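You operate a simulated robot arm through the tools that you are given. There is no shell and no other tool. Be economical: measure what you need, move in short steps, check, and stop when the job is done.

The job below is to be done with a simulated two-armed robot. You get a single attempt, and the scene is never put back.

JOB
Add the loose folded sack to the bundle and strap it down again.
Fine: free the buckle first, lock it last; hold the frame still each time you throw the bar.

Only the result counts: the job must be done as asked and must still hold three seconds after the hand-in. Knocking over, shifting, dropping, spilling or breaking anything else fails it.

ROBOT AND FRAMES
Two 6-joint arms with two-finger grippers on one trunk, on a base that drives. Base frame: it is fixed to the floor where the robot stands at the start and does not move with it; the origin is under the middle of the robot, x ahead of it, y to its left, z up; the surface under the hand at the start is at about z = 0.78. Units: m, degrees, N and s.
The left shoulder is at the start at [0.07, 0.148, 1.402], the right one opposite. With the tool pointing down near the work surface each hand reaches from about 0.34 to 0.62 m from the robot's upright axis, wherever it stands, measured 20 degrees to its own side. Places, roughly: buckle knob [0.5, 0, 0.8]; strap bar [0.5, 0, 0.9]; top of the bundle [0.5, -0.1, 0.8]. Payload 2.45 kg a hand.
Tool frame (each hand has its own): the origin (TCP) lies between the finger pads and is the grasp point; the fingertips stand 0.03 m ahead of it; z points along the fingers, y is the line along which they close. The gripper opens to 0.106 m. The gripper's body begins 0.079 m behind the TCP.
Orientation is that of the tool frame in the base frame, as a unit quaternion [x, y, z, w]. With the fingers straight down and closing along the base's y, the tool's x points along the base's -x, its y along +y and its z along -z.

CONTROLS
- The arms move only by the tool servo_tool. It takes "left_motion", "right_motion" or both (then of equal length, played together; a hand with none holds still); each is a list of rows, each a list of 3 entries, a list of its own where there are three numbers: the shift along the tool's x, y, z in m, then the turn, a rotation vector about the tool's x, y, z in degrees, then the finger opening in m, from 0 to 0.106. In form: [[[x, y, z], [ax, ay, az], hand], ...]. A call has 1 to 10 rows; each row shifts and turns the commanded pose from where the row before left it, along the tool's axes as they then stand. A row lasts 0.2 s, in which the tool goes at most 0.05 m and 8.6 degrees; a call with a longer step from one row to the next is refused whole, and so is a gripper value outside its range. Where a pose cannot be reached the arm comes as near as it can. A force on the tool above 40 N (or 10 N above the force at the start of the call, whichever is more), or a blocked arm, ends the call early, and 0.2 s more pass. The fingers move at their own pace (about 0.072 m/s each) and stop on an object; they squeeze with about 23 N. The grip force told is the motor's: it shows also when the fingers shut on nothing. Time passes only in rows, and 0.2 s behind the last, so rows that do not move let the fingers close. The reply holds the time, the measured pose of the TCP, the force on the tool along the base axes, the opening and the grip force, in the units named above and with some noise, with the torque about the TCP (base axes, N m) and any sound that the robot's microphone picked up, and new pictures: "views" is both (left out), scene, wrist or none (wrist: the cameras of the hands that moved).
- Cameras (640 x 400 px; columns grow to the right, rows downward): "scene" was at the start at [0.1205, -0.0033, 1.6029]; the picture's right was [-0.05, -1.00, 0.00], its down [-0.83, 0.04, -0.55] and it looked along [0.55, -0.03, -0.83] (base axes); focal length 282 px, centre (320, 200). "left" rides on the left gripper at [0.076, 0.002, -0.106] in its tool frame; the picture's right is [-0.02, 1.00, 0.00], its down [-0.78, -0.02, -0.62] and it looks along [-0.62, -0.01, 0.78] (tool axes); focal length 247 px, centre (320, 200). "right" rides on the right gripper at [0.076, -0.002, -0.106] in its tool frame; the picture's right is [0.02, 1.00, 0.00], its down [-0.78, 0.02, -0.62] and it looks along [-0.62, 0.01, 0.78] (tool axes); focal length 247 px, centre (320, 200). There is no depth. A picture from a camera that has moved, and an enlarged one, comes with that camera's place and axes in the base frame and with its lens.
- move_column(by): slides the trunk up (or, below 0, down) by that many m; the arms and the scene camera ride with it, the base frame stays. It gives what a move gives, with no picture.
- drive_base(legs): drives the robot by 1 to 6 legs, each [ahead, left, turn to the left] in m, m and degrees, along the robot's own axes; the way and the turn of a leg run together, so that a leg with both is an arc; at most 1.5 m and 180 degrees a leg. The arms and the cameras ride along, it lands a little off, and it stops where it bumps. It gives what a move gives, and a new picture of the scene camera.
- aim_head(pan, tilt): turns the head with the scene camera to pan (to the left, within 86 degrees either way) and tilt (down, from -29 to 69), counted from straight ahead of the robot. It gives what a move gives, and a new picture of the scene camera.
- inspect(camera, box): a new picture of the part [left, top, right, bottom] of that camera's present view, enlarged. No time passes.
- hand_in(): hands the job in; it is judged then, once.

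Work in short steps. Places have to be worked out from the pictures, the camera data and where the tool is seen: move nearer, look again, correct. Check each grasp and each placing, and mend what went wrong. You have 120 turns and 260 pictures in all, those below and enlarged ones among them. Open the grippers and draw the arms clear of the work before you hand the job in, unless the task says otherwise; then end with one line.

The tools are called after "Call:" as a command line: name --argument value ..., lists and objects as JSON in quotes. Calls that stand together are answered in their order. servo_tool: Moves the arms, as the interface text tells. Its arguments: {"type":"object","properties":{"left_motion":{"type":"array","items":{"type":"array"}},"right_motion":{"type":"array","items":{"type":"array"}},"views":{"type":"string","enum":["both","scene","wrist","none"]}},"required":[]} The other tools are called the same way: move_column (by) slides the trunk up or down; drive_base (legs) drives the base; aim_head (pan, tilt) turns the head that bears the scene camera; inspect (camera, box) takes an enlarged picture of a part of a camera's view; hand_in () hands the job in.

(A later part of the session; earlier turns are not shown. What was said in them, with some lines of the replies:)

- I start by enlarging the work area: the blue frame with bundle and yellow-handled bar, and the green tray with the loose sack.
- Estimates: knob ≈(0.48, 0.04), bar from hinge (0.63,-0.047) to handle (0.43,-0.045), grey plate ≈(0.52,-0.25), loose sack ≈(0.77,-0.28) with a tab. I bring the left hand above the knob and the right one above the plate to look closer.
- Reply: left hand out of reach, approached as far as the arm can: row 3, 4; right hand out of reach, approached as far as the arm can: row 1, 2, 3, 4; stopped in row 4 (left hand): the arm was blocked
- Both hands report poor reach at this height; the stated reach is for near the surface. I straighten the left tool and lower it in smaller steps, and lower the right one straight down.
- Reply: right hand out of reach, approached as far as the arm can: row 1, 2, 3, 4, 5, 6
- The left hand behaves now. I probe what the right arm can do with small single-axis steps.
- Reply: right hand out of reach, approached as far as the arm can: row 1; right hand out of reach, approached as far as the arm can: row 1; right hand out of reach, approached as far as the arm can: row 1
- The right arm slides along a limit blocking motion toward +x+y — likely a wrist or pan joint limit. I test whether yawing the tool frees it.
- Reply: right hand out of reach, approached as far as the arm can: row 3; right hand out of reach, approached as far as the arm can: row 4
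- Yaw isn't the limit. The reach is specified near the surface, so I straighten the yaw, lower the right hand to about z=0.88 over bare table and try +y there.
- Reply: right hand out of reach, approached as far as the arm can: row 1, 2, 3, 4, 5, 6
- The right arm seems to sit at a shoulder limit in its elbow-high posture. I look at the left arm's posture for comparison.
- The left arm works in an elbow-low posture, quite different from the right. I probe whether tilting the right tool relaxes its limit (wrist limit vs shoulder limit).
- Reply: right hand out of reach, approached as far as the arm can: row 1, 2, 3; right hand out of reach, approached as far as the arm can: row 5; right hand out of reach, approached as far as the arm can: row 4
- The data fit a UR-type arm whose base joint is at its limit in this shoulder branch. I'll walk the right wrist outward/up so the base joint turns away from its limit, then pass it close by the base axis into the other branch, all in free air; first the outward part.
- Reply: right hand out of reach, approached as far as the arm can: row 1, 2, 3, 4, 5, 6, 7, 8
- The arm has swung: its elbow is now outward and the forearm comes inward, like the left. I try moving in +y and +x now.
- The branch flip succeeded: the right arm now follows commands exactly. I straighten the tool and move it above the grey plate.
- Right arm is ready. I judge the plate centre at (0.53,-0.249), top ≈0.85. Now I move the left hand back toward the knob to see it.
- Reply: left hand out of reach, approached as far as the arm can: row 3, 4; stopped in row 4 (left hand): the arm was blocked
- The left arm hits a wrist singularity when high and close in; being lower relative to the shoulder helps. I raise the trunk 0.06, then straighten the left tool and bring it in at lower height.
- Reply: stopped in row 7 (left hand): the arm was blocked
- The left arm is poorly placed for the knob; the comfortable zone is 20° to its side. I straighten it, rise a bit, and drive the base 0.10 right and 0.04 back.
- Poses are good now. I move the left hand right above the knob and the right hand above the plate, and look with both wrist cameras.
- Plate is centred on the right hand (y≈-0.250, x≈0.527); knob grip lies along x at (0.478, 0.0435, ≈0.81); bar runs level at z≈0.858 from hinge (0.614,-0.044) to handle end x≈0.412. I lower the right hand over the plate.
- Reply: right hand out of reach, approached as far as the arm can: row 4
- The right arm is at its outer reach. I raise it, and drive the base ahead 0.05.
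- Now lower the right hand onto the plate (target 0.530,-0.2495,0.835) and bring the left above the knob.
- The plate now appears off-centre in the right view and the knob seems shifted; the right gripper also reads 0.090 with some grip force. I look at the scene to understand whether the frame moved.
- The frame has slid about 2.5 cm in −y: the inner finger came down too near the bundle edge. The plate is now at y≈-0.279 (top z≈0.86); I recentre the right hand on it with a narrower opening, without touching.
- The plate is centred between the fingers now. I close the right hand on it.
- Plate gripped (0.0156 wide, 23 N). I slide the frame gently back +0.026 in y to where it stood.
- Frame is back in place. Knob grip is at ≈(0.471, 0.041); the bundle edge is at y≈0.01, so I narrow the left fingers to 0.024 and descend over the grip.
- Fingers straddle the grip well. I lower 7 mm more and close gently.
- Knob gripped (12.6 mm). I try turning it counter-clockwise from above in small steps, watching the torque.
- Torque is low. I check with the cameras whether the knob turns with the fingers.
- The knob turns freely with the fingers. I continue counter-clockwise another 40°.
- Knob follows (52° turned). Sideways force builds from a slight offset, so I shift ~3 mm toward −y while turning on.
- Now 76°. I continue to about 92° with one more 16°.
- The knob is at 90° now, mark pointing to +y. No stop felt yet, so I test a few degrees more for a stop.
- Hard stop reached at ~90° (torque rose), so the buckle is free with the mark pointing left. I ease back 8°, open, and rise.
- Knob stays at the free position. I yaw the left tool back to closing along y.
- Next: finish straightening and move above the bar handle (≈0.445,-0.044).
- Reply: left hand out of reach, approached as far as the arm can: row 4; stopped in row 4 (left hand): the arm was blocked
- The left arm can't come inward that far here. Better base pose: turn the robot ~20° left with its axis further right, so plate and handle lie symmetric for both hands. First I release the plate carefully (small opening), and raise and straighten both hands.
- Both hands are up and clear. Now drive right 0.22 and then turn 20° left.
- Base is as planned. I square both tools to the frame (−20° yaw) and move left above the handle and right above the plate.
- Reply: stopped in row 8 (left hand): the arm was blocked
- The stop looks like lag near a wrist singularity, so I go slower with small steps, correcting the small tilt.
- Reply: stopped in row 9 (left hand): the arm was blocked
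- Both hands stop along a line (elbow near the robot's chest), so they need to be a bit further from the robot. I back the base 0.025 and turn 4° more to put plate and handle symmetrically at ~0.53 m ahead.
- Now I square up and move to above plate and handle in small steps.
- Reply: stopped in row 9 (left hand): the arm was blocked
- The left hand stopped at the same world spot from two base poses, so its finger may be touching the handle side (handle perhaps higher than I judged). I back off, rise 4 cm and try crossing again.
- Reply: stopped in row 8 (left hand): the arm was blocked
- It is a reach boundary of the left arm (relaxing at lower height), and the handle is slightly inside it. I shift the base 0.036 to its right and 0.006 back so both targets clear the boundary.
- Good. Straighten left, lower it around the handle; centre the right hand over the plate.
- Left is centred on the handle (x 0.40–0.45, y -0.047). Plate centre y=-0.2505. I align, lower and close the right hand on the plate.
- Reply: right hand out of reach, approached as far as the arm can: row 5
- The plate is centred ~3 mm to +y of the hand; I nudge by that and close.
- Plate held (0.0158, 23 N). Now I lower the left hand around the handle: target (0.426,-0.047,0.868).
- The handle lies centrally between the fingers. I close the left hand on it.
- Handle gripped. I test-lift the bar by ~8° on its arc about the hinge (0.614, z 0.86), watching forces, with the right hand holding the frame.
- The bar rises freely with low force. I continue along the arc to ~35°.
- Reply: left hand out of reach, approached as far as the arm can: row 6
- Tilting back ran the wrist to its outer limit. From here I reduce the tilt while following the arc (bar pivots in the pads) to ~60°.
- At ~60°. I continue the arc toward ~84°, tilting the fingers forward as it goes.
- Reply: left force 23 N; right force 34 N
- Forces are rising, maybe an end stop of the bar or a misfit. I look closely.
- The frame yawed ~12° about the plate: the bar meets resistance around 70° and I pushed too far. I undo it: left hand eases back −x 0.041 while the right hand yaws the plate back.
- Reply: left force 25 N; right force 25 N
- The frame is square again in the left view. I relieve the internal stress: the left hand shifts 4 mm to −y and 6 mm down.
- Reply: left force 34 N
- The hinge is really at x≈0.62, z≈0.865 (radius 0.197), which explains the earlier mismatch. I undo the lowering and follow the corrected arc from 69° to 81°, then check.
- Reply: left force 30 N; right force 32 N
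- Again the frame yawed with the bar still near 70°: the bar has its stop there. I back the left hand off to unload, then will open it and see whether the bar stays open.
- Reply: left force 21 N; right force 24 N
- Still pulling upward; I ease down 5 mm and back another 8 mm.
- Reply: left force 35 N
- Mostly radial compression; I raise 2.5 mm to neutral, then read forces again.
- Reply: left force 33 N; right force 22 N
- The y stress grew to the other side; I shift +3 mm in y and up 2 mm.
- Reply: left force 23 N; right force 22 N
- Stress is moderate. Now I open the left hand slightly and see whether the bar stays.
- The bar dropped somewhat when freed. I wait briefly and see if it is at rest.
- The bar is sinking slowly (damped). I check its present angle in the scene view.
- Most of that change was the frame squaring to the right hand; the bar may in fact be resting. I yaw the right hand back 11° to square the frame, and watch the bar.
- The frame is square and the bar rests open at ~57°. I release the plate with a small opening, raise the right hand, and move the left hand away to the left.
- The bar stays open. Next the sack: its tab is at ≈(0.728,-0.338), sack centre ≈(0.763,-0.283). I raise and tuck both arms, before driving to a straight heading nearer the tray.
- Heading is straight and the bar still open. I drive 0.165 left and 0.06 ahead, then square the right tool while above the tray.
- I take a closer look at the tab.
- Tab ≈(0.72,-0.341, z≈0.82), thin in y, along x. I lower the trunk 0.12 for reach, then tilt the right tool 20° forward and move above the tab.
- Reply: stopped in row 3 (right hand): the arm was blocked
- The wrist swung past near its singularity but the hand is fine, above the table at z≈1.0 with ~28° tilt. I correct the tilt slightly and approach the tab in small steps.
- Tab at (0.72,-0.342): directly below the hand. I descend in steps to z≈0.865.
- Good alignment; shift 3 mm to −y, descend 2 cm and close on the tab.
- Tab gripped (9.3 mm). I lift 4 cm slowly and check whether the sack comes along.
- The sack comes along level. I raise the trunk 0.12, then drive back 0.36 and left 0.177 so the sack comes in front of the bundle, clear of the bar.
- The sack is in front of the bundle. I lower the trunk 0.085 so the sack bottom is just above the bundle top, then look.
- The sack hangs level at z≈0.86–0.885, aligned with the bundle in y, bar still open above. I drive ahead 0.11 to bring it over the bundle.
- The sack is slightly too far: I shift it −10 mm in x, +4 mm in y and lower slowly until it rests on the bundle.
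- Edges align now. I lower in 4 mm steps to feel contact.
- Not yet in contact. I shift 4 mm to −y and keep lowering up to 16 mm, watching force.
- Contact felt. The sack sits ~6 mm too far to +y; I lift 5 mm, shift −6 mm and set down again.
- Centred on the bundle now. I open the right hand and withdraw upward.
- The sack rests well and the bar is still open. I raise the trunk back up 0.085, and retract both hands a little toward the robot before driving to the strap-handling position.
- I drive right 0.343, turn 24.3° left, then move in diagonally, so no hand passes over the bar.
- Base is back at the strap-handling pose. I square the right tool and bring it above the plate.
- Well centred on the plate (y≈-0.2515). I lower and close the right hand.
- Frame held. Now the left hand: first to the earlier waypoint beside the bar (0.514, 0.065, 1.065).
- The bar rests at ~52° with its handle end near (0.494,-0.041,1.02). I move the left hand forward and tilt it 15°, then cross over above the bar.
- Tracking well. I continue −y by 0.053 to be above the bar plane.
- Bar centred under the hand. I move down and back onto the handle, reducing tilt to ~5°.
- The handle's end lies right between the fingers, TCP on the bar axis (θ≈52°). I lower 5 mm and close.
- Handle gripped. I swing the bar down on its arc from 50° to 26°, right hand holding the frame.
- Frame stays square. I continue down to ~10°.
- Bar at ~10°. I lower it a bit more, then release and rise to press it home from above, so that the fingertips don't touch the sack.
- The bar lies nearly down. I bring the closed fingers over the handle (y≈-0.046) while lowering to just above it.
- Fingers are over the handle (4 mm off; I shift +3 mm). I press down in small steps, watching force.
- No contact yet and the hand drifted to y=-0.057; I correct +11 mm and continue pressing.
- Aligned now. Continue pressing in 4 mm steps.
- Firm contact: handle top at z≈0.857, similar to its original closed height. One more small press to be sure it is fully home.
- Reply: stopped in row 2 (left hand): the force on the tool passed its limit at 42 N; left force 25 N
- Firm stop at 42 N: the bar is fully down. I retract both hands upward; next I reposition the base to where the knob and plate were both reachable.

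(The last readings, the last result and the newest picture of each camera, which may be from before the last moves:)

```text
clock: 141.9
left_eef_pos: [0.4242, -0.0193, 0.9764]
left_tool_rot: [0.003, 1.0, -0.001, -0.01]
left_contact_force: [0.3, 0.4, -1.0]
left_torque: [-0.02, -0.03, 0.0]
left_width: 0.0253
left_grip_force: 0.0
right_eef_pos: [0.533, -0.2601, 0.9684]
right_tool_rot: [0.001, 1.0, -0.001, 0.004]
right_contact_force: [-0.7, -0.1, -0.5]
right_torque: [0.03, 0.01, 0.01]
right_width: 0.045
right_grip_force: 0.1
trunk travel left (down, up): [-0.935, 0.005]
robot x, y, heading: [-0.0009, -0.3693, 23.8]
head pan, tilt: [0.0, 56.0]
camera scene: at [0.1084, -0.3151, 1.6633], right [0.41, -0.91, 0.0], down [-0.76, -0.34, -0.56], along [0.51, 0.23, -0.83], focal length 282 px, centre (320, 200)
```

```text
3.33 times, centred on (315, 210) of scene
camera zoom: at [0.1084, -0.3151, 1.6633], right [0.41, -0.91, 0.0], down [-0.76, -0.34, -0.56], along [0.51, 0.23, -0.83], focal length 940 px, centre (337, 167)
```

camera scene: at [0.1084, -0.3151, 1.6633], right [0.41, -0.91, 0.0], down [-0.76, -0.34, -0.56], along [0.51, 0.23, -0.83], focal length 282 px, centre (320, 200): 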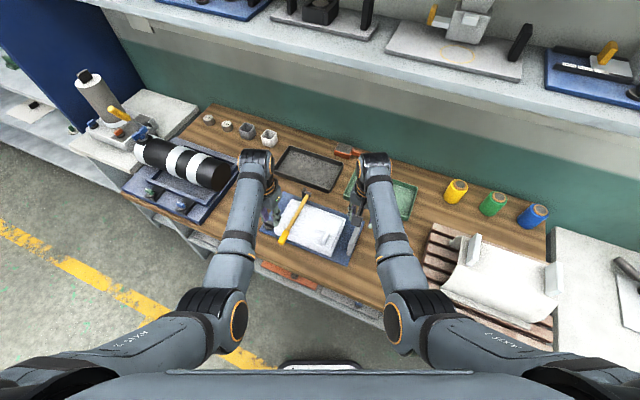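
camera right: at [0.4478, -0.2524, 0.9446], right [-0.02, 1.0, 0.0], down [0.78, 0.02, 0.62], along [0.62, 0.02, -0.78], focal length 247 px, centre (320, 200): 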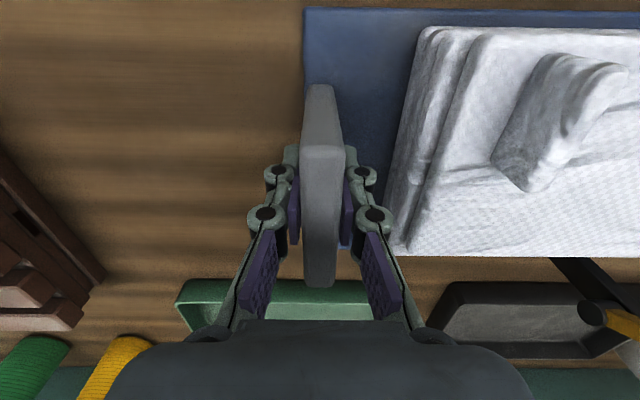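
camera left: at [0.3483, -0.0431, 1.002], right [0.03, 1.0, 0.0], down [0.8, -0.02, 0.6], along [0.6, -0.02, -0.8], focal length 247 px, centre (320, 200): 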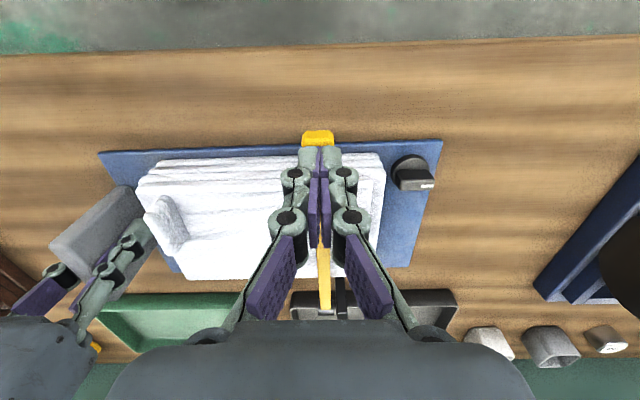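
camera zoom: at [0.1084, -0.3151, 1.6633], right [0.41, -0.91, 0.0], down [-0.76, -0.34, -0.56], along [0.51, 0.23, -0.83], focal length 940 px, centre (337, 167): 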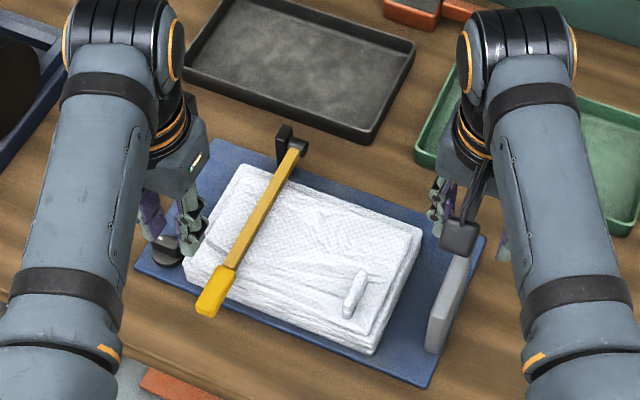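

Bar down on the sack. I drive: turn back −24°, then 0.27 left and 0.01 ahead.

Call:
drive_base --legs '[[0, 0, -23.9], [0, 0.27, 0], [0.01, 0, 0]]'

Call:
inspect --camera "scene" --box '[230, 150, 420, 280]'

```text
clock: 145.4
left_eef_pos: [0.5381, 0.0485, 0.9753]
left_tool_rot: [0.214, 0.977, 0.003, -0.01]
left_contact_force: [-1.1, 1.0, -0.7]
left_torque: [0.03, -0.02, 0.02]
left_width: 0.0251
left_grip_force: 0.0
right_eef_pos: [0.5348, -0.2144, 0.9667]
right_tool_rot: [0.213, 0.977, -0.004, 0.003]
right_contact_force: [-1.0, 0.1, 0.1]
right_torque: [-0.01, -0.03, -0.02]
right_width: 0.045
right_grip_force: 0.0
trunk travel left (down, up): [-0.935, 0.005]
robot x, y, heading: [0.0115, -0.0893, -0.2]
head pan, tilt: [0.0, 56.0]
camera scene: at [0.1268, -0.0899, 1.6636], right [-0.01, -1.0, 0.0], down [-0.83, 0.01, -0.56], along [0.56, 0.0, -0.83], focal length 282 px, centre (320, 200)
```

scene: 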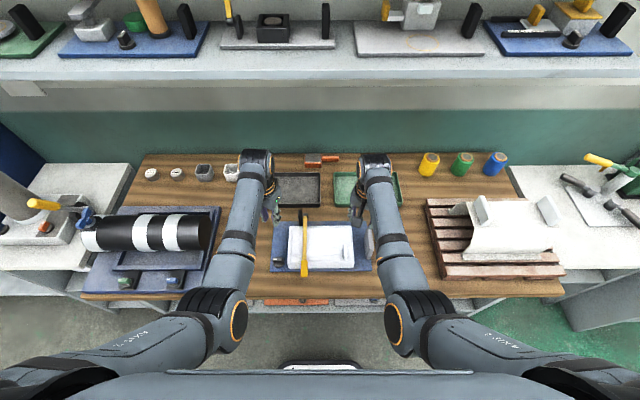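

```text
3.08 times, centred on (325, 215) of scene
camera zoom: at [0.1268, -0.0899, 1.6636], right [-0.01, -1.0, 0.0], down [-0.83, 0.01, -0.56], along [0.56, 0.0, -0.83], focal length 867 px, centre (305, 154)
```

zoom: 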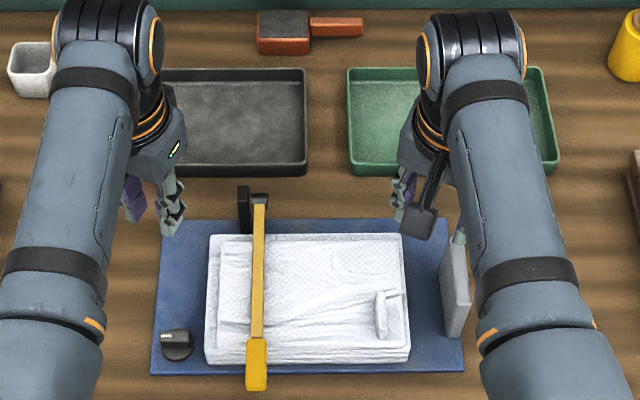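

Base is well placed; knob at ≈(0.467,0.045) with its grip along y. I square the right hand over the plate and yaw the left hand toward closing along x.

Call:
servo_tool --left_motion '[[[0, 0, 0], [0, 0, -8.5], 0.03], [[0, 0, 0], [0, 0, -8.5], 0.03], [[0, 0, 0], [0, 0, -8.5], 0.03], [[0, 0, 0.004], [0, 0, -8.5], 0.03], [[0, 0, 0.004], [0, 0, -8.5], 0.03], [[0, 0, 0.004], [0, 0, -8.5], 0.03], [[0, 0, 0.004], [0, 0, -8.5], 0.03], [[0, 0, 0.004], [0, 0, -8.5], 0.03], [[0, 0, 0], [0, 0, -8.5], 0.03], [[0, 0, 0], [0, 0, -8.5], 0.03]]' --right_motion '[[[0, 0, 0], [0, 0, -8.2], 0.045], [[0, 0, 0], [0, 0, -8.2], 0.045], [[0, 0, 0], [0, 0, -8.2], 0.045], [[0.002, -0.006, 0.006], [0, 0, 0], 0.045], [[0.002, -0.006, 0.006], [0, 0, 0], 0.045], [[0.002, -0.006, 0.006], [0, 0, 0], 0.045], [[0.002, -0.006, 0.006], [0, 0, 0], 0.045], [[0.002, -0.006, 0.006], [0, 0, 0], 0.045], [[0.002, -0.006, 0.006], [0, 0, 0], 0.045], [[0, 0, 0], [0, 0, 0], 0.045]]' --views "wrist"

```text
clock: 147.6
left_eef_pos: [0.5402, 0.0483, 0.9548]
left_tool_rot: [-0.503, 0.864, 0.009, -0.006]
left_contact_force: [0.4, 0.3, 0.4]
left_torque: [0.0, -0.01, -0.01]
left_width: 0.0301
left_grip_force: 0.0
right_eef_pos: [0.525, -0.2523, 0.9303]
right_tool_rot: [0.0, 1.0, -0.005, 0.002]
right_contact_force: [0.1, 0.5, 0.1]
right_torque: [-0.01, 0.01, 0.02]
right_width: 0.0449
right_grip_force: 0.2
trunk travel left (down, up): [-0.935, 0.005]
robot x, y, heading: [0.0116, -0.0893, -0.4]
head pan, tilt: [0.0, 56.0]
camera right: at [0.4492, -0.2525, 1.0364], right [-0.02, 1.0, -0.01], down [0.78, 0.02, 0.62], along [0.62, 0.01, -0.78], focal length 247 px, centre (320, 200)
camera left: at [0.5043, -0.0182, 1.0618], right [-0.86, 0.51, 0.02], down [0.41, 0.67, 0.62], along [0.3, 0.54, -0.78], focal length 247 px, centre (320, 200)
```

right: 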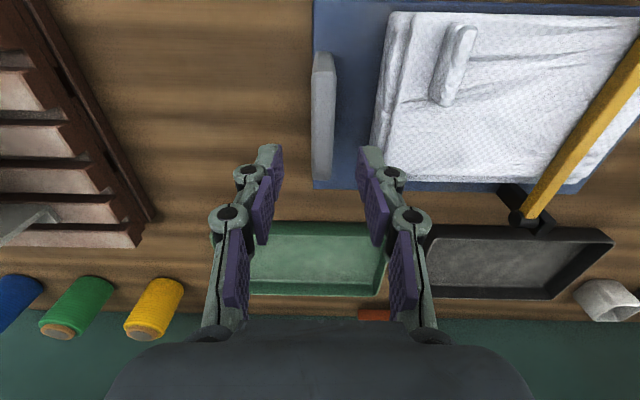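
left: 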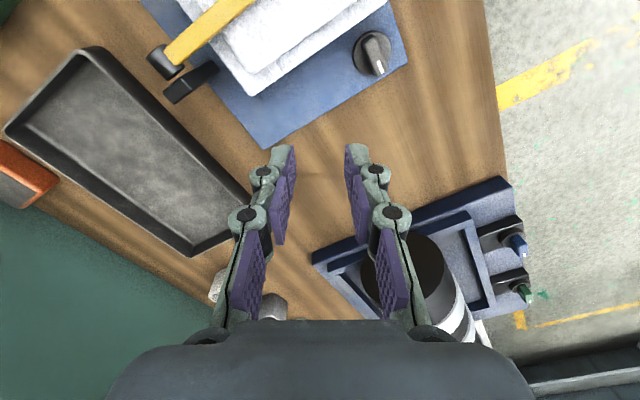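

Continue: the left hand finishes the yaw and moves above the knob; the right hand descends on the plate and closes.

Call:
servo_tool --left_motion '[[[0, 0, 0], [0, 0, -7.5], 0.03], [[0, 0, 0], [0, 0, -7.5], 0.03], [[0, 0, 0], [0, 0, -7.5], 0.03], [[0, 0, 0], [0, 0, -7.3], 0.03], [[0.0006, 0.0146, 0.004], [0, 0, 0], 0.03], [[0.0006, 0.0146, 0.004], [0, 0, 0], 0.03], [[0.0006, 0.0146, 0.004], [0, 0, 0], 0.03], [[0.0006, 0.0146, 0.004], [0, 0, 0], 0.03], [[0.0006, 0.0146, 0.004], [0, 0, 0], 0.03], [[0, 0, 0], [0, 0, 0], 0.03]]' --right_motion '[[[0.001, 0.001, 0.025], [0, 0, 0], 0.045], [[0.001, 0.001, 0.025], [0, 0, 0], 0.045], [[0, 0, 0.025], [0, 0, 0], 0.045], [[0, 0, 0.02], [0, 0, 0], 0.045], [[0, 0, 0], [0, 0, 0], 0.045], [[0, 0, 0], [0, 0, 0], 0.03], [[0, 0, 0], [0, 0, 0], 0.01], [[0, 0, 0], [0, 0, 0], 0.0], [[0, 0, 0], [0, 0, 0], 0.0], [[0, 0, 0], [0, 0, 0], 0.0]]' --views "wrist"

Call:
inspect --camera "left" --box '[200, 0, 440, 200]'

```text
clock: 149.8
left_eef_pos: [0.4716, 0.0567, 0.9372]
left_tool_rot: [0.709, -0.705, -0.015, -0.007]
left_contact_force: [-0.2, 0.4, 0.1]
left_torque: [0.0, -0.01, 0.02]
left_width: 0.0301
left_grip_force: 0.0
right_eef_pos: [0.5224, -0.2502, 0.8355]
right_tool_rot: [0.0, 1.0, -0.005, 0.002]
right_contact_force: [-1.0, -0.5, 1.4]
right_torque: [-0.01, 0.02, 0.12]
right_width: 0.0157
right_grip_force: 23.2
trunk travel left (down, up): [-0.935, 0.005]
robot x, y, heading: [0.0088, -0.0889, -0.4]
head pan, tilt: [0.0, 56.0]
camera right: at [0.4449, -0.2515, 0.9424], right [-0.02, 1.0, -0.01], down [0.78, 0.02, 0.62], along [0.62, 0.01, -0.78], focal length 247 px, centre (320, 200)
camera left: at [0.4711, -0.0231, 1.0422], right [-1.0, 0.02, 0.01], down [0.02, 0.76, 0.65], along [0.0, 0.65, -0.76], focal length 247 px, centre (320, 200)
```

right: 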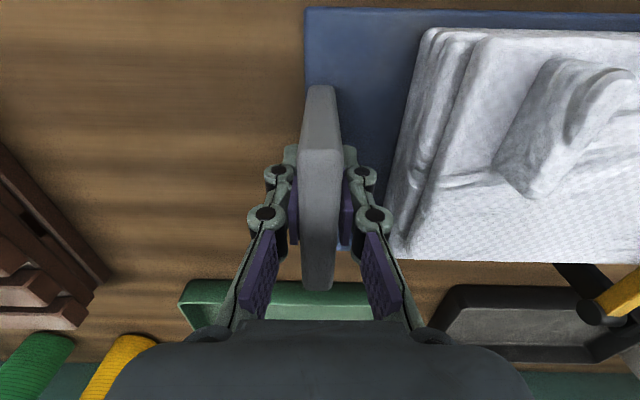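
left: 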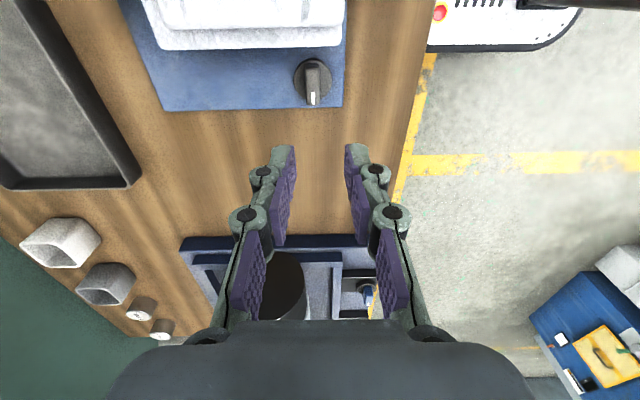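

```text
2.00 times, centred on (320, 100) of left
camera zoom: at [0.4711, -0.0231, 1.0422], right [-1.0, 0.02, 0.01], down [0.02, 0.76, 0.65], along [0.0, 0.65, -0.76], focal length 494 px, centre (320, 400)
```

zoom: 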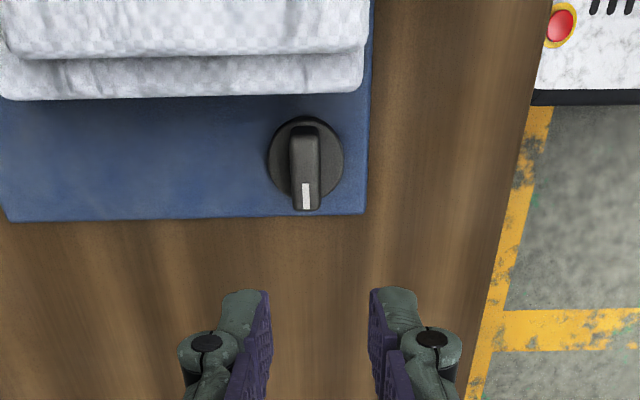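

Frame held again. Knob grip at ≈(0.473,0.038). I correct the small tilt, align, and descend to z≈0.842.

Call:
servo_tool --left_motion '[[[0.006, 0, 0.01], [0.4, 0.9, 0.2], 0.03], [[0.006, -0.0005, 0.015], [0.3, 0.9, 0.1], 0.03], [[0.006, -0.0005, 0.015], [0, 0, 0], 0.03], [[0, 0, 0.02], [0, 0, 0], 0.03], [[0, 0, 0.02], [0, 0, 0], 0.03], [[0, 0, 0.013], [0, 0, 0], 0.03], [[0, 0, 0], [0, 0, 0], 0.03]]' --views "wrist"

Call:
inspect --camera "left" --box '[220, 60, 420, 200]'

```text
clock: 151.4
left_eef_pos: [0.4688, 0.0244, 0.8437]
left_tool_rot: [-0.706, 0.708, -0.007, -0.011]
left_contact_force: [0.8, 0.0, -0.4]
left_torque: [0.0, 0.02, 0.01]
left_width: 0.0299
left_grip_force: 0.2
right_eef_pos: [0.5216, -0.2506, 0.836]
right_tool_rot: [0.0, 1.0, -0.005, 0.002]
right_contact_force: [-0.8, 1.5, 0.9]
right_torque: [0.01, 0.08, 0.13]
right_width: 0.0157
right_grip_force: 23.2
trunk travel left (down, up): [-0.935, 0.005]
robot x, y, heading: [0.0055, -0.0891, -0.4]
head pan, tilt: [0.0, 56.0]
camera left: at [0.4675, -0.049, 0.9524], right [-1.0, 0.03, 0.0], down [0.02, 0.8, 0.6], along [0.01, 0.6, -0.8], focal length 247 px, centre (320, 200)
```

left: 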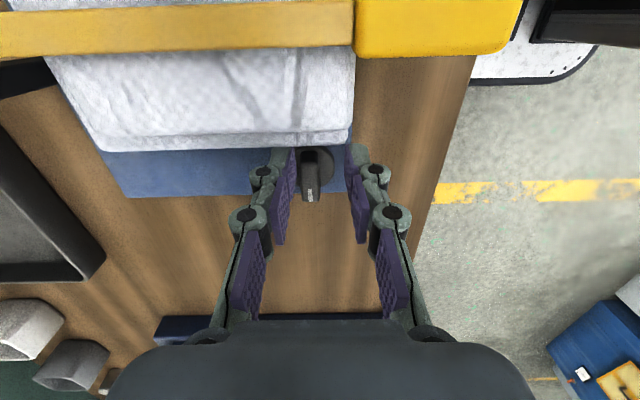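

```text
2.86 times, centred on (320, 130) of left
camera zoom: at [0.4675, -0.049, 0.9524], right [-1.0, 0.03, 0.0], down [0.02, 0.8, 0.6], along [0.01, 0.6, -0.8], focal length 706 px, centre (320, 400)
```

zoom: 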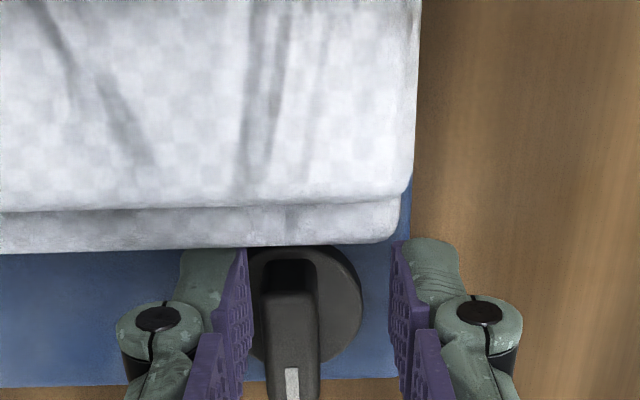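

The hand drifted 13 mm too far to −y; knob is also ~5 mm to +x. I correct both, staying at this height.

Call:
servo_tool --left_motion '[[[0, -0.003, 0], [-0.2, -0.9, 0], 0.03], [[-0.004, -0.002, 0], [-0.2, -0.9, 0], 0.03], [[-0.005, 0, 0], [0, 0, 0], 0.03], [[-0.0045, 0, 0], [0, 0, 0], 0.03], [[0, 0, 0], [0, 0, 0], 0.03]]' --views "none"

Call:
inspect --camera "left" --box '[220, 60, 420, 200]'

```text
clock: 152.6
left_eef_pos: [0.4726, 0.0374, 0.8435]
left_tool_rot: [-0.706, 0.708, 0.008, -0.001]
left_contact_force: [-0.2, 0.4, -0.4]
left_torque: [0.0, 0.01, -0.05]
left_width: 0.0297
left_grip_force: 0.1
right_eef_pos: [0.5211, -0.2507, 0.8358]
right_tool_rot: [0.001, 1.0, -0.004, 0.002]
right_contact_force: [-1.2, 0.2, 0.6]
right_torque: [0.04, 0.01, 0.13]
right_width: 0.0158
right_grip_force: 22.6
trunk travel left (down, up): [-0.935, 0.005]
robot x, y, heading: [0.0093, -0.0893, -0.6]
head pan, tilt: [0.0, 56.0]
```

```text
2.86 times, centred on (320, 130) of left
camera zoom: at [0.473, -0.0385, 0.9499], right [-1.0, 0.03, 0.01], down [0.03, 0.78, 0.63], along [0.01, 0.63, -0.78], focal length 706 px, centre (320, 400)
```

zoom: 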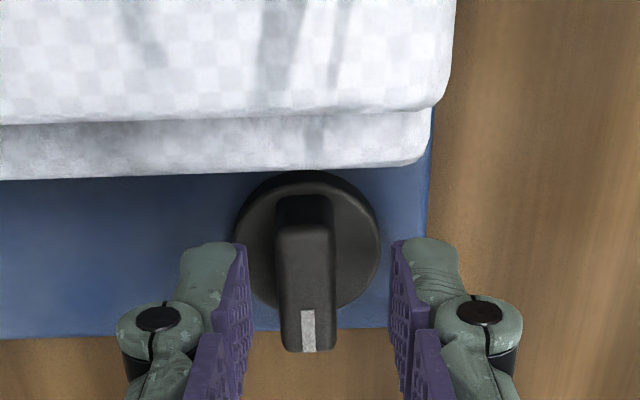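

Good alignment. I shift 3 mm, lower 8 mm, and close on the knob.

Call:
servo_tool --left_motion '[[[0.001, -0.003, 0.004], [0, 0, 0], 0.03], [[0, 0, 0.004], [0, 0, 0], 0.03], [[0, 0, 0], [0, 0, 0], 0.015], [[0, 0, 0], [0, 0, 0], 0.0], [[0, 0, 0], [0, 0, 0], 0.0]]' --views "none"

Call:
inspect --camera "left" --box '[220, 60, 420, 200]'

```text
clock: 153.8
left_eef_pos: [0.4756, 0.0381, 0.8351]
left_tool_rot: [-0.706, 0.708, 0.007, -0.001]
left_contact_force: [2.3, -0.7, 0.1]
left_torque: [-0.19, -0.1, 0.02]
left_width: 0.0125
left_grip_force: 23.2
right_eef_pos: [0.5216, -0.2494, 0.8363]
right_tool_rot: [0.0, 1.0, -0.004, 0.002]
right_contact_force: [-1.7, 0.3, 3.1]
right_torque: [0.03, 0.11, 0.24]
right_width: 0.0156
right_grip_force: 23.3
trunk travel left (down, up): [-0.935, 0.005]
robot x, y, heading: [0.0114, -0.0951, -0.6]
head pan, tilt: [0.0, 56.0]
```

```text
2.86 times, centred on (320, 130) of left
camera zoom: at [0.4753, -0.0394, 0.9418], right [-1.0, 0.03, 0.01], down [0.03, 0.78, 0.63], along [0.01, 0.63, -0.78], focal length 706 px, centre (320, 400)
```

zoom: 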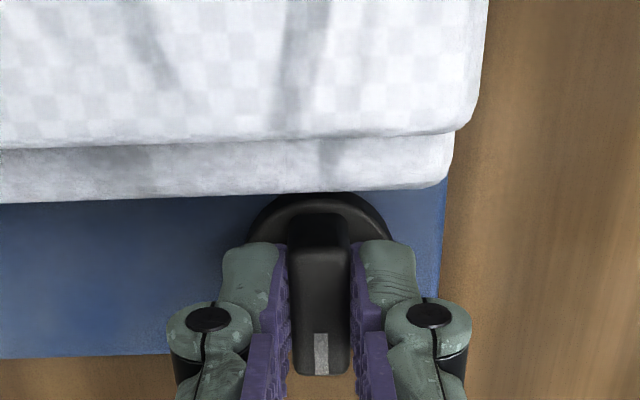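

Knob gripped (12.5 mm). I turn it clockwise (back to locked) 32° first and check forces.

Call:
servo_tool --left_motion '[[[0, 0, 0], [0, 0, 8], 0.0], [[0, 0, 0], [0, 0, 8], 0.0], [[0, 0, 0], [0, 0, 8], 0.0], [[0, 0, 0], [0, 0, 8], 0.0]]' --views "none"

Call:
inspect --camera "left" --box '[220, 60, 420, 200]'

```text
clock: 154.8
left_eef_pos: [0.4738, 0.0381, 0.8365]
left_tool_rot: [-0.482, 0.876, 0.008, -0.003]
left_contact_force: [-2.3, 0.0, 4.1]
left_torque: [0.38, -0.22, 0.04]
left_width: 0.0127
left_grip_force: 23.6
right_eef_pos: [0.5212, -0.2505, 0.8365]
right_tool_rot: [0.0, 1.0, -0.004, 0.001]
right_contact_force: [1.1, 1.5, 0.6]
right_torque: [0.03, 0.02, 0.1]
right_width: 0.0156
right_grip_force: 22.4
trunk travel left (down, up): [-0.935, 0.005]
robot x, y, heading: [0.0105, -0.0886, -0.5]
head pan, tilt: [0.0, 56.0]
```

```text
2.86 times, centred on (320, 130) of left
camera zoom: at [0.4338, -0.0263, 0.9424], right [-0.83, 0.55, 0.02], down [0.44, 0.65, 0.62], along [0.33, 0.53, -0.78], focal length 706 px, centre (320, 400)
```

zoom: 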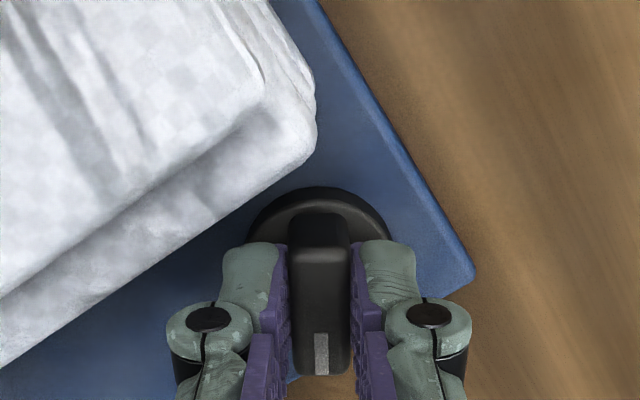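

Knob follows with low force. I turn on to about the original position (another 58°).

Call:
servo_tool --left_motion '[[[0, 0, 0], [0, 0, 8], 0.0], [[0, 0, 0], [0, 0, 8], 0.0], [[0, 0, 0], [0, 0, 8], 0.0], [[0, 0, 0], [0, 0, 8], 0.0], [[0, 0, 0], [0, 0, 8], 0.0], [[0, 0, 0], [0, 0, 8], 0.0], [[0, 0, 0], [0, 0, 8], 0.0], [[0, 0, 0], [0, 0, 2], 0.0]]' --views "none"

Call:
inspect --camera "left" --box '[180, 40, 460, 220]'

```text
clock: 156.6
left_eef_pos: [0.4744, 0.0391, 0.8357]
left_tool_rot: [0.002, 1.0, 0.006, -0.006]
left_contact_force: [-4.5, 15.6, 9.4]
left_torque: [0.41, -0.18, -0.01]
left_width: 0.0126
left_grip_force: 23.0
right_eef_pos: [0.5225, -0.251, 0.8352]
right_tool_rot: [0.0, 1.0, -0.006, 0.002]
right_contact_force: [3.5, -12.7, 1.0]
right_torque: [-0.36, -0.16, -0.06]
right_width: 0.0159
right_grip_force: 23.1
trunk travel left (down, up): [-0.935, 0.005]
robot x, y, heading: [0.0083, -0.0885, -0.3]
head pan, tilt: [0.0, 56.0]
```

```text
2.22 times, centred on (320, 130) of left
camera zoom: at [0.4003, 0.04, 0.9434], right [0.03, 1.0, 0.01], down [0.79, -0.03, 0.61], along [0.61, -0.01, -0.79], focal length 549 px, centre (320, 356)
```

zoom: 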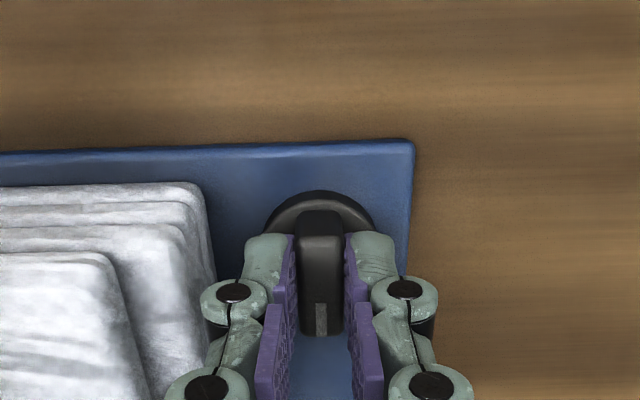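

Knob back near its original angle. I relieve 3 mm in +y and turn 8° more to feel the locked stop.

Call:
servo_tool --left_motion '[[[0, 0.003, 0], [0, 0, 0], 0.0], [[0, 0, 0], [0, 0, 4], 0.0], [[0, 0, 0], [0, 0, 4], 0.0], [[0, 0, 0], [0, 0, 0], 0.0]]' --views "none"

Call:
inspect --camera "left" --box '[180, 40, 460, 220]'

```text
clock: 157.6
left_eef_pos: [0.4754, 0.0416, 0.8351]
left_tool_rot: [0.073, 0.997, 0.004, -0.007]
left_contact_force: [-0.9, 6.3, 0.8]
left_torque: [0.19, -0.02, 0.61]
left_width: 0.0144
left_grip_force: 22.9
right_eef_pos: [0.5208, -0.2504, 0.8355]
right_tool_rot: [0.0, 1.0, -0.004, 0.002]
right_contact_force: [-0.8, -8.6, 1.9]
right_torque: [-0.23, 0.04, -0.21]
right_width: 0.0154
right_grip_force: 23.2
trunk travel left (down, up): [-0.935, 0.005]
robot x, y, heading: [0.0102, -0.0901, -0.4]
head pan, tilt: [0.0, 56.0]
```

```text
2.22 times, centred on (320, 130) of left
camera zoom: at [0.4017, 0.0522, 0.9435], right [0.17, 0.99, 0.01], down [0.78, -0.14, 0.61], along [0.6, -0.1, -0.79], focal length 549 px, centre (320, 356)
```

zoom: 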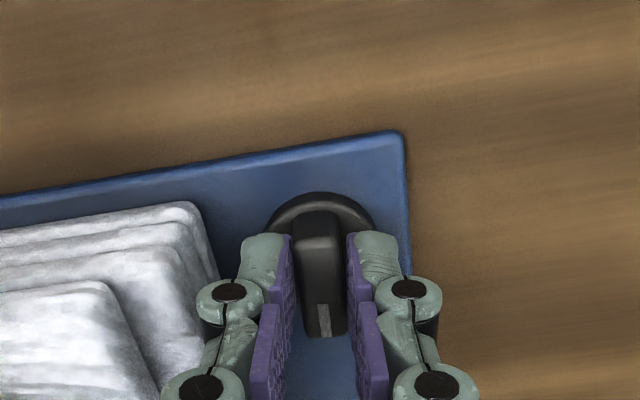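

Locked stop felt (0.6 N m). I ease the tool back 8° to align with the knob, then open and rise straight up; the right hand holds on meanwhile.

Call:
servo_tool --left_motion '[[[0, 0, 0], [0, 0, -4], 0.0], [[0, 0, 0], [0, 0, -3], 0.0], [[0, 0, 0], [0, 0, 0], 0.026], [[0, 0, 0], [0, 0, 0], 0.026], [[0, 0, -0.02], [0, 0, 0], 0.026], [[0, 0.003, -0.03], [0, 0, 0], 0.026], [[0, 0.003, -0.04], [0, 0, 0], 0.026]]' --views "wrist"

Call:
inspect --camera "left" --box '[160, 0, 440, 180]'

Call:
inspect --camera "scene" --box '[230, 150, 420, 280]'

```text
clock: 159.2
left_eef_pos: [0.4775, 0.0502, 0.9273]
left_tool_rot: [0.011, 1.0, 0.008, -0.005]
left_contact_force: [-0.9, 0.1, 0.1]
left_torque: [0.05, -0.02, -0.01]
left_width: 0.0258
left_grip_force: 0.0
right_eef_pos: [0.5218, -0.2509, 0.8365]
right_tool_rot: [0.0, 1.0, -0.005, 0.001]
right_contact_force: [-1.2, 1.6, 1.3]
right_torque: [0.11, -0.08, -0.04]
right_width: 0.0155
right_grip_force: 22.4
trunk travel left (down, up): [-0.935, 0.005]
robot x, y, heading: [0.007, -0.086, -0.2]
head pan, tilt: [0.0, 56.0]
camera left: at [0.4033, 0.0517, 1.0347], right [0.04, 1.0, 0.02], down [0.79, -0.04, 0.61], along [0.61, -0.01, -0.79], focal length 247 px, centre (320, 200)
```

left: 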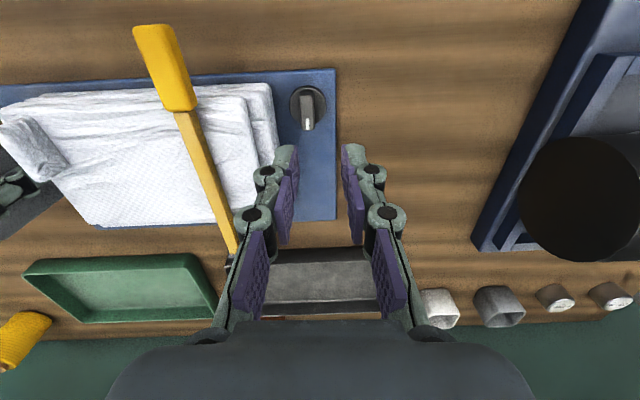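

```text
2.22 times, centred on (300, 90) of left
camera zoom: at [0.4033, 0.0517, 1.0347], right [0.04, 1.0, 0.02], down [0.79, -0.04, 0.61], along [0.61, -0.01, -0.79], focal length 549 px, centre (364, 444)
```

zoom: 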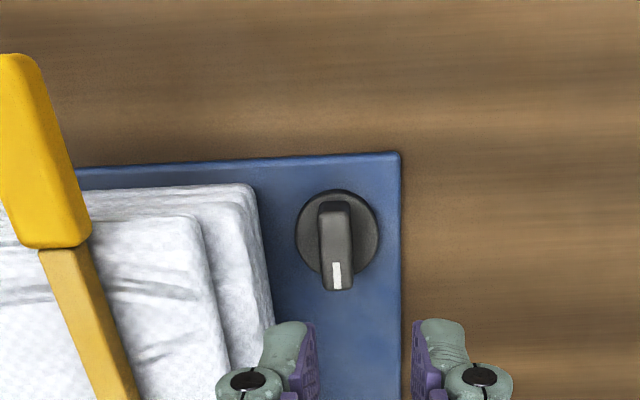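

```text
3.08 times, centred on (325, 215) of scene
camera zoom: at [0.1301, -0.0904, 1.6633], right [-0.01, -1.0, 0.0], down [-0.83, 0.01, -0.56], along [0.56, 0.0, -0.83], focal length 867 px, centre (305, 154)
```

zoom: 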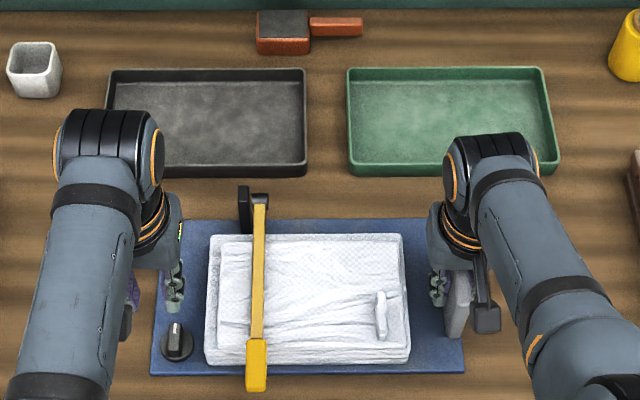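

Knob is in its original locked position, bar down over the added sack, frame in its place. I release the plate and draw both arms up and clear.

Call:
servo_tool --left_motion '[[[0, 0.005, -0.005], [0, 0, 0], 0.05], [[0, 0.02, -0.01], [0, 0, 0], 0.06], [[0, 0.02, -0.01], [0, 0, 0], 0.06], [[-0.005, 0.02, -0.01], [0, 0, 0], 0.06], [[-0.005, 0.02, -0.01], [0, 0, 0], 0.06], [[-0.005, 0.02, -0.01], [0, 0, 0], 0.06], [[0, 0, 0], [0, 0, 0], 0.06]]' --right_motion '[[[0, 0, 0], [0, 0, 0], 0.045], [[0, 0, 0], [0, 0, 0], 0.045], [[0, 0, -0.03], [0, 0, 0], 0.045], [[0, 0, -0.04], [0, 0, 0], 0.045], [[0, 0, -0.04], [0, 0, 0], 0.045], [[0, -0.02, -0.02], [0, 0, 0], 0.045], [[0, -0.03, -0.01], [0, 0, 0], 0.06]]' --views "both"

Call:
inspect --camera "scene" --box '[230, 150, 420, 280]'

```text
clock: 160.8
left_eef_pos: [0.493, 0.1486, 0.9818]
left_tool_rot: [0.011, 1.0, 0.006, -0.008]
left_contact_force: [-0.4, 0.4, 0.0]
left_torque: [0.03, -0.01, -0.01]
left_width: 0.06
left_grip_force: 0.1
right_eef_pos: [0.5215, -0.3044, 0.9764]
right_tool_rot: [-0.001, 1.0, -0.004, 0.001]
right_contact_force: [-0.7, 0.4, 0.1]
right_torque: [0.01, 0.0, 0.01]
right_width: 0.06
right_grip_force: 0.0
trunk travel left (down, up): [-0.935, 0.005]
robot x, y, heading: [0.0089, -0.0917, -0.4]
head pan, tilt: [0.0, 56.0]
camera scene: at [0.1305, -0.0938, 1.6633], right [-0.01, -1.0, 0.0], down [-0.83, 0.01, -0.56], along [0.56, 0.0, -0.83], focal length 282 px, centre (320, 200)
camera right: at [0.4451, -0.3048, 1.0831], right [-0.02, 1.0, -0.01], down [0.78, 0.02, 0.62], along [0.62, 0.01, -0.78], focal length 247 px, centre (320, 200)
camera left: at [0.4198, 0.1499, 1.089], right [0.04, 1.0, 0.01], down [0.79, -0.04, 0.61], along [0.61, -0.02, -0.79], focal length 247 px, centre (320, 200)
```

scene: 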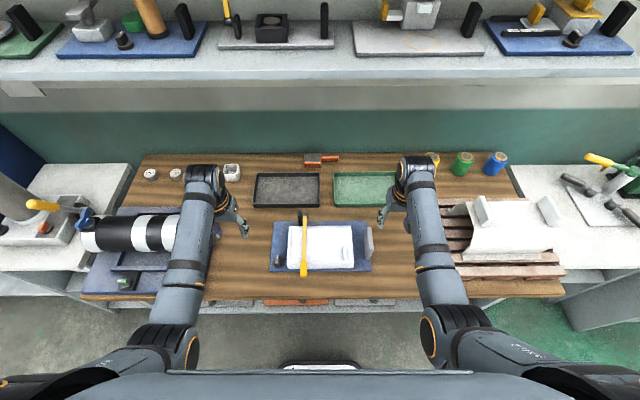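
right: 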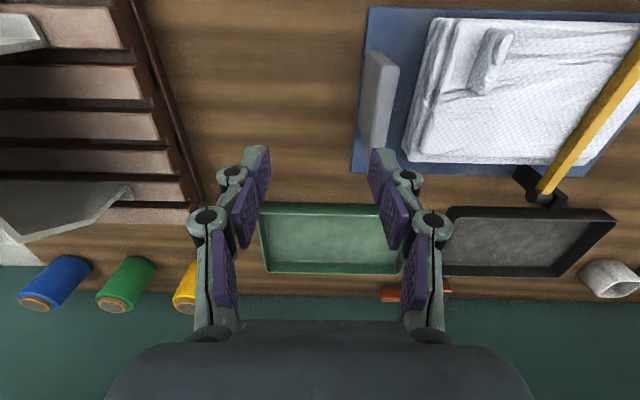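
left: 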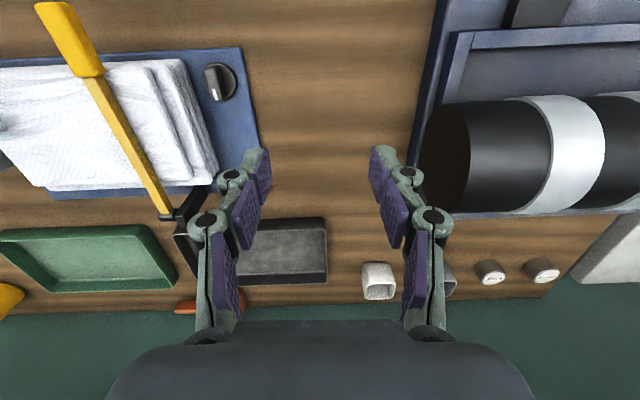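

```text
3.08 times, centred on (325, 215) of scene
camera zoom: at [0.1305, -0.0938, 1.6633], right [-0.01, -1.0, 0.0], down [-0.83, 0.01, -0.56], along [0.56, 0.0, -0.83], focal length 867 px, centre (305, 154)
```

zoom: 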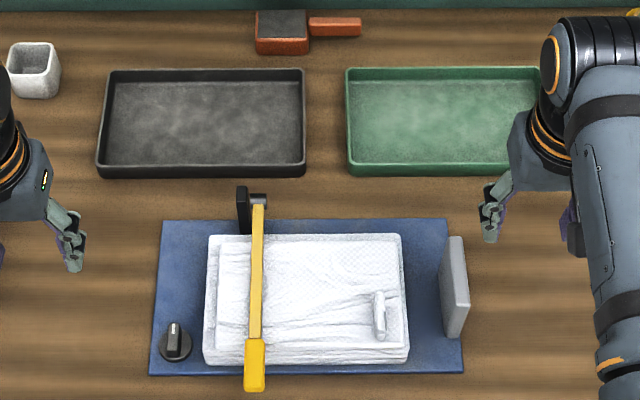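

Everything looks right: the sack is on the bundle under the strap bar, the buckle is locked, and both arms are clear with grippers open. I hand in.

Call:
hand_in

```text
The job is handed in.
```

The loose sack is on the bundle, the strap bar is down over it and the buckle is locked. However, the frame did not stay still throughout. It slid about 2.5 cm when I first reached for it, and twice turned about 12° while I threw the bar open. I put it back close to where it stood each time.
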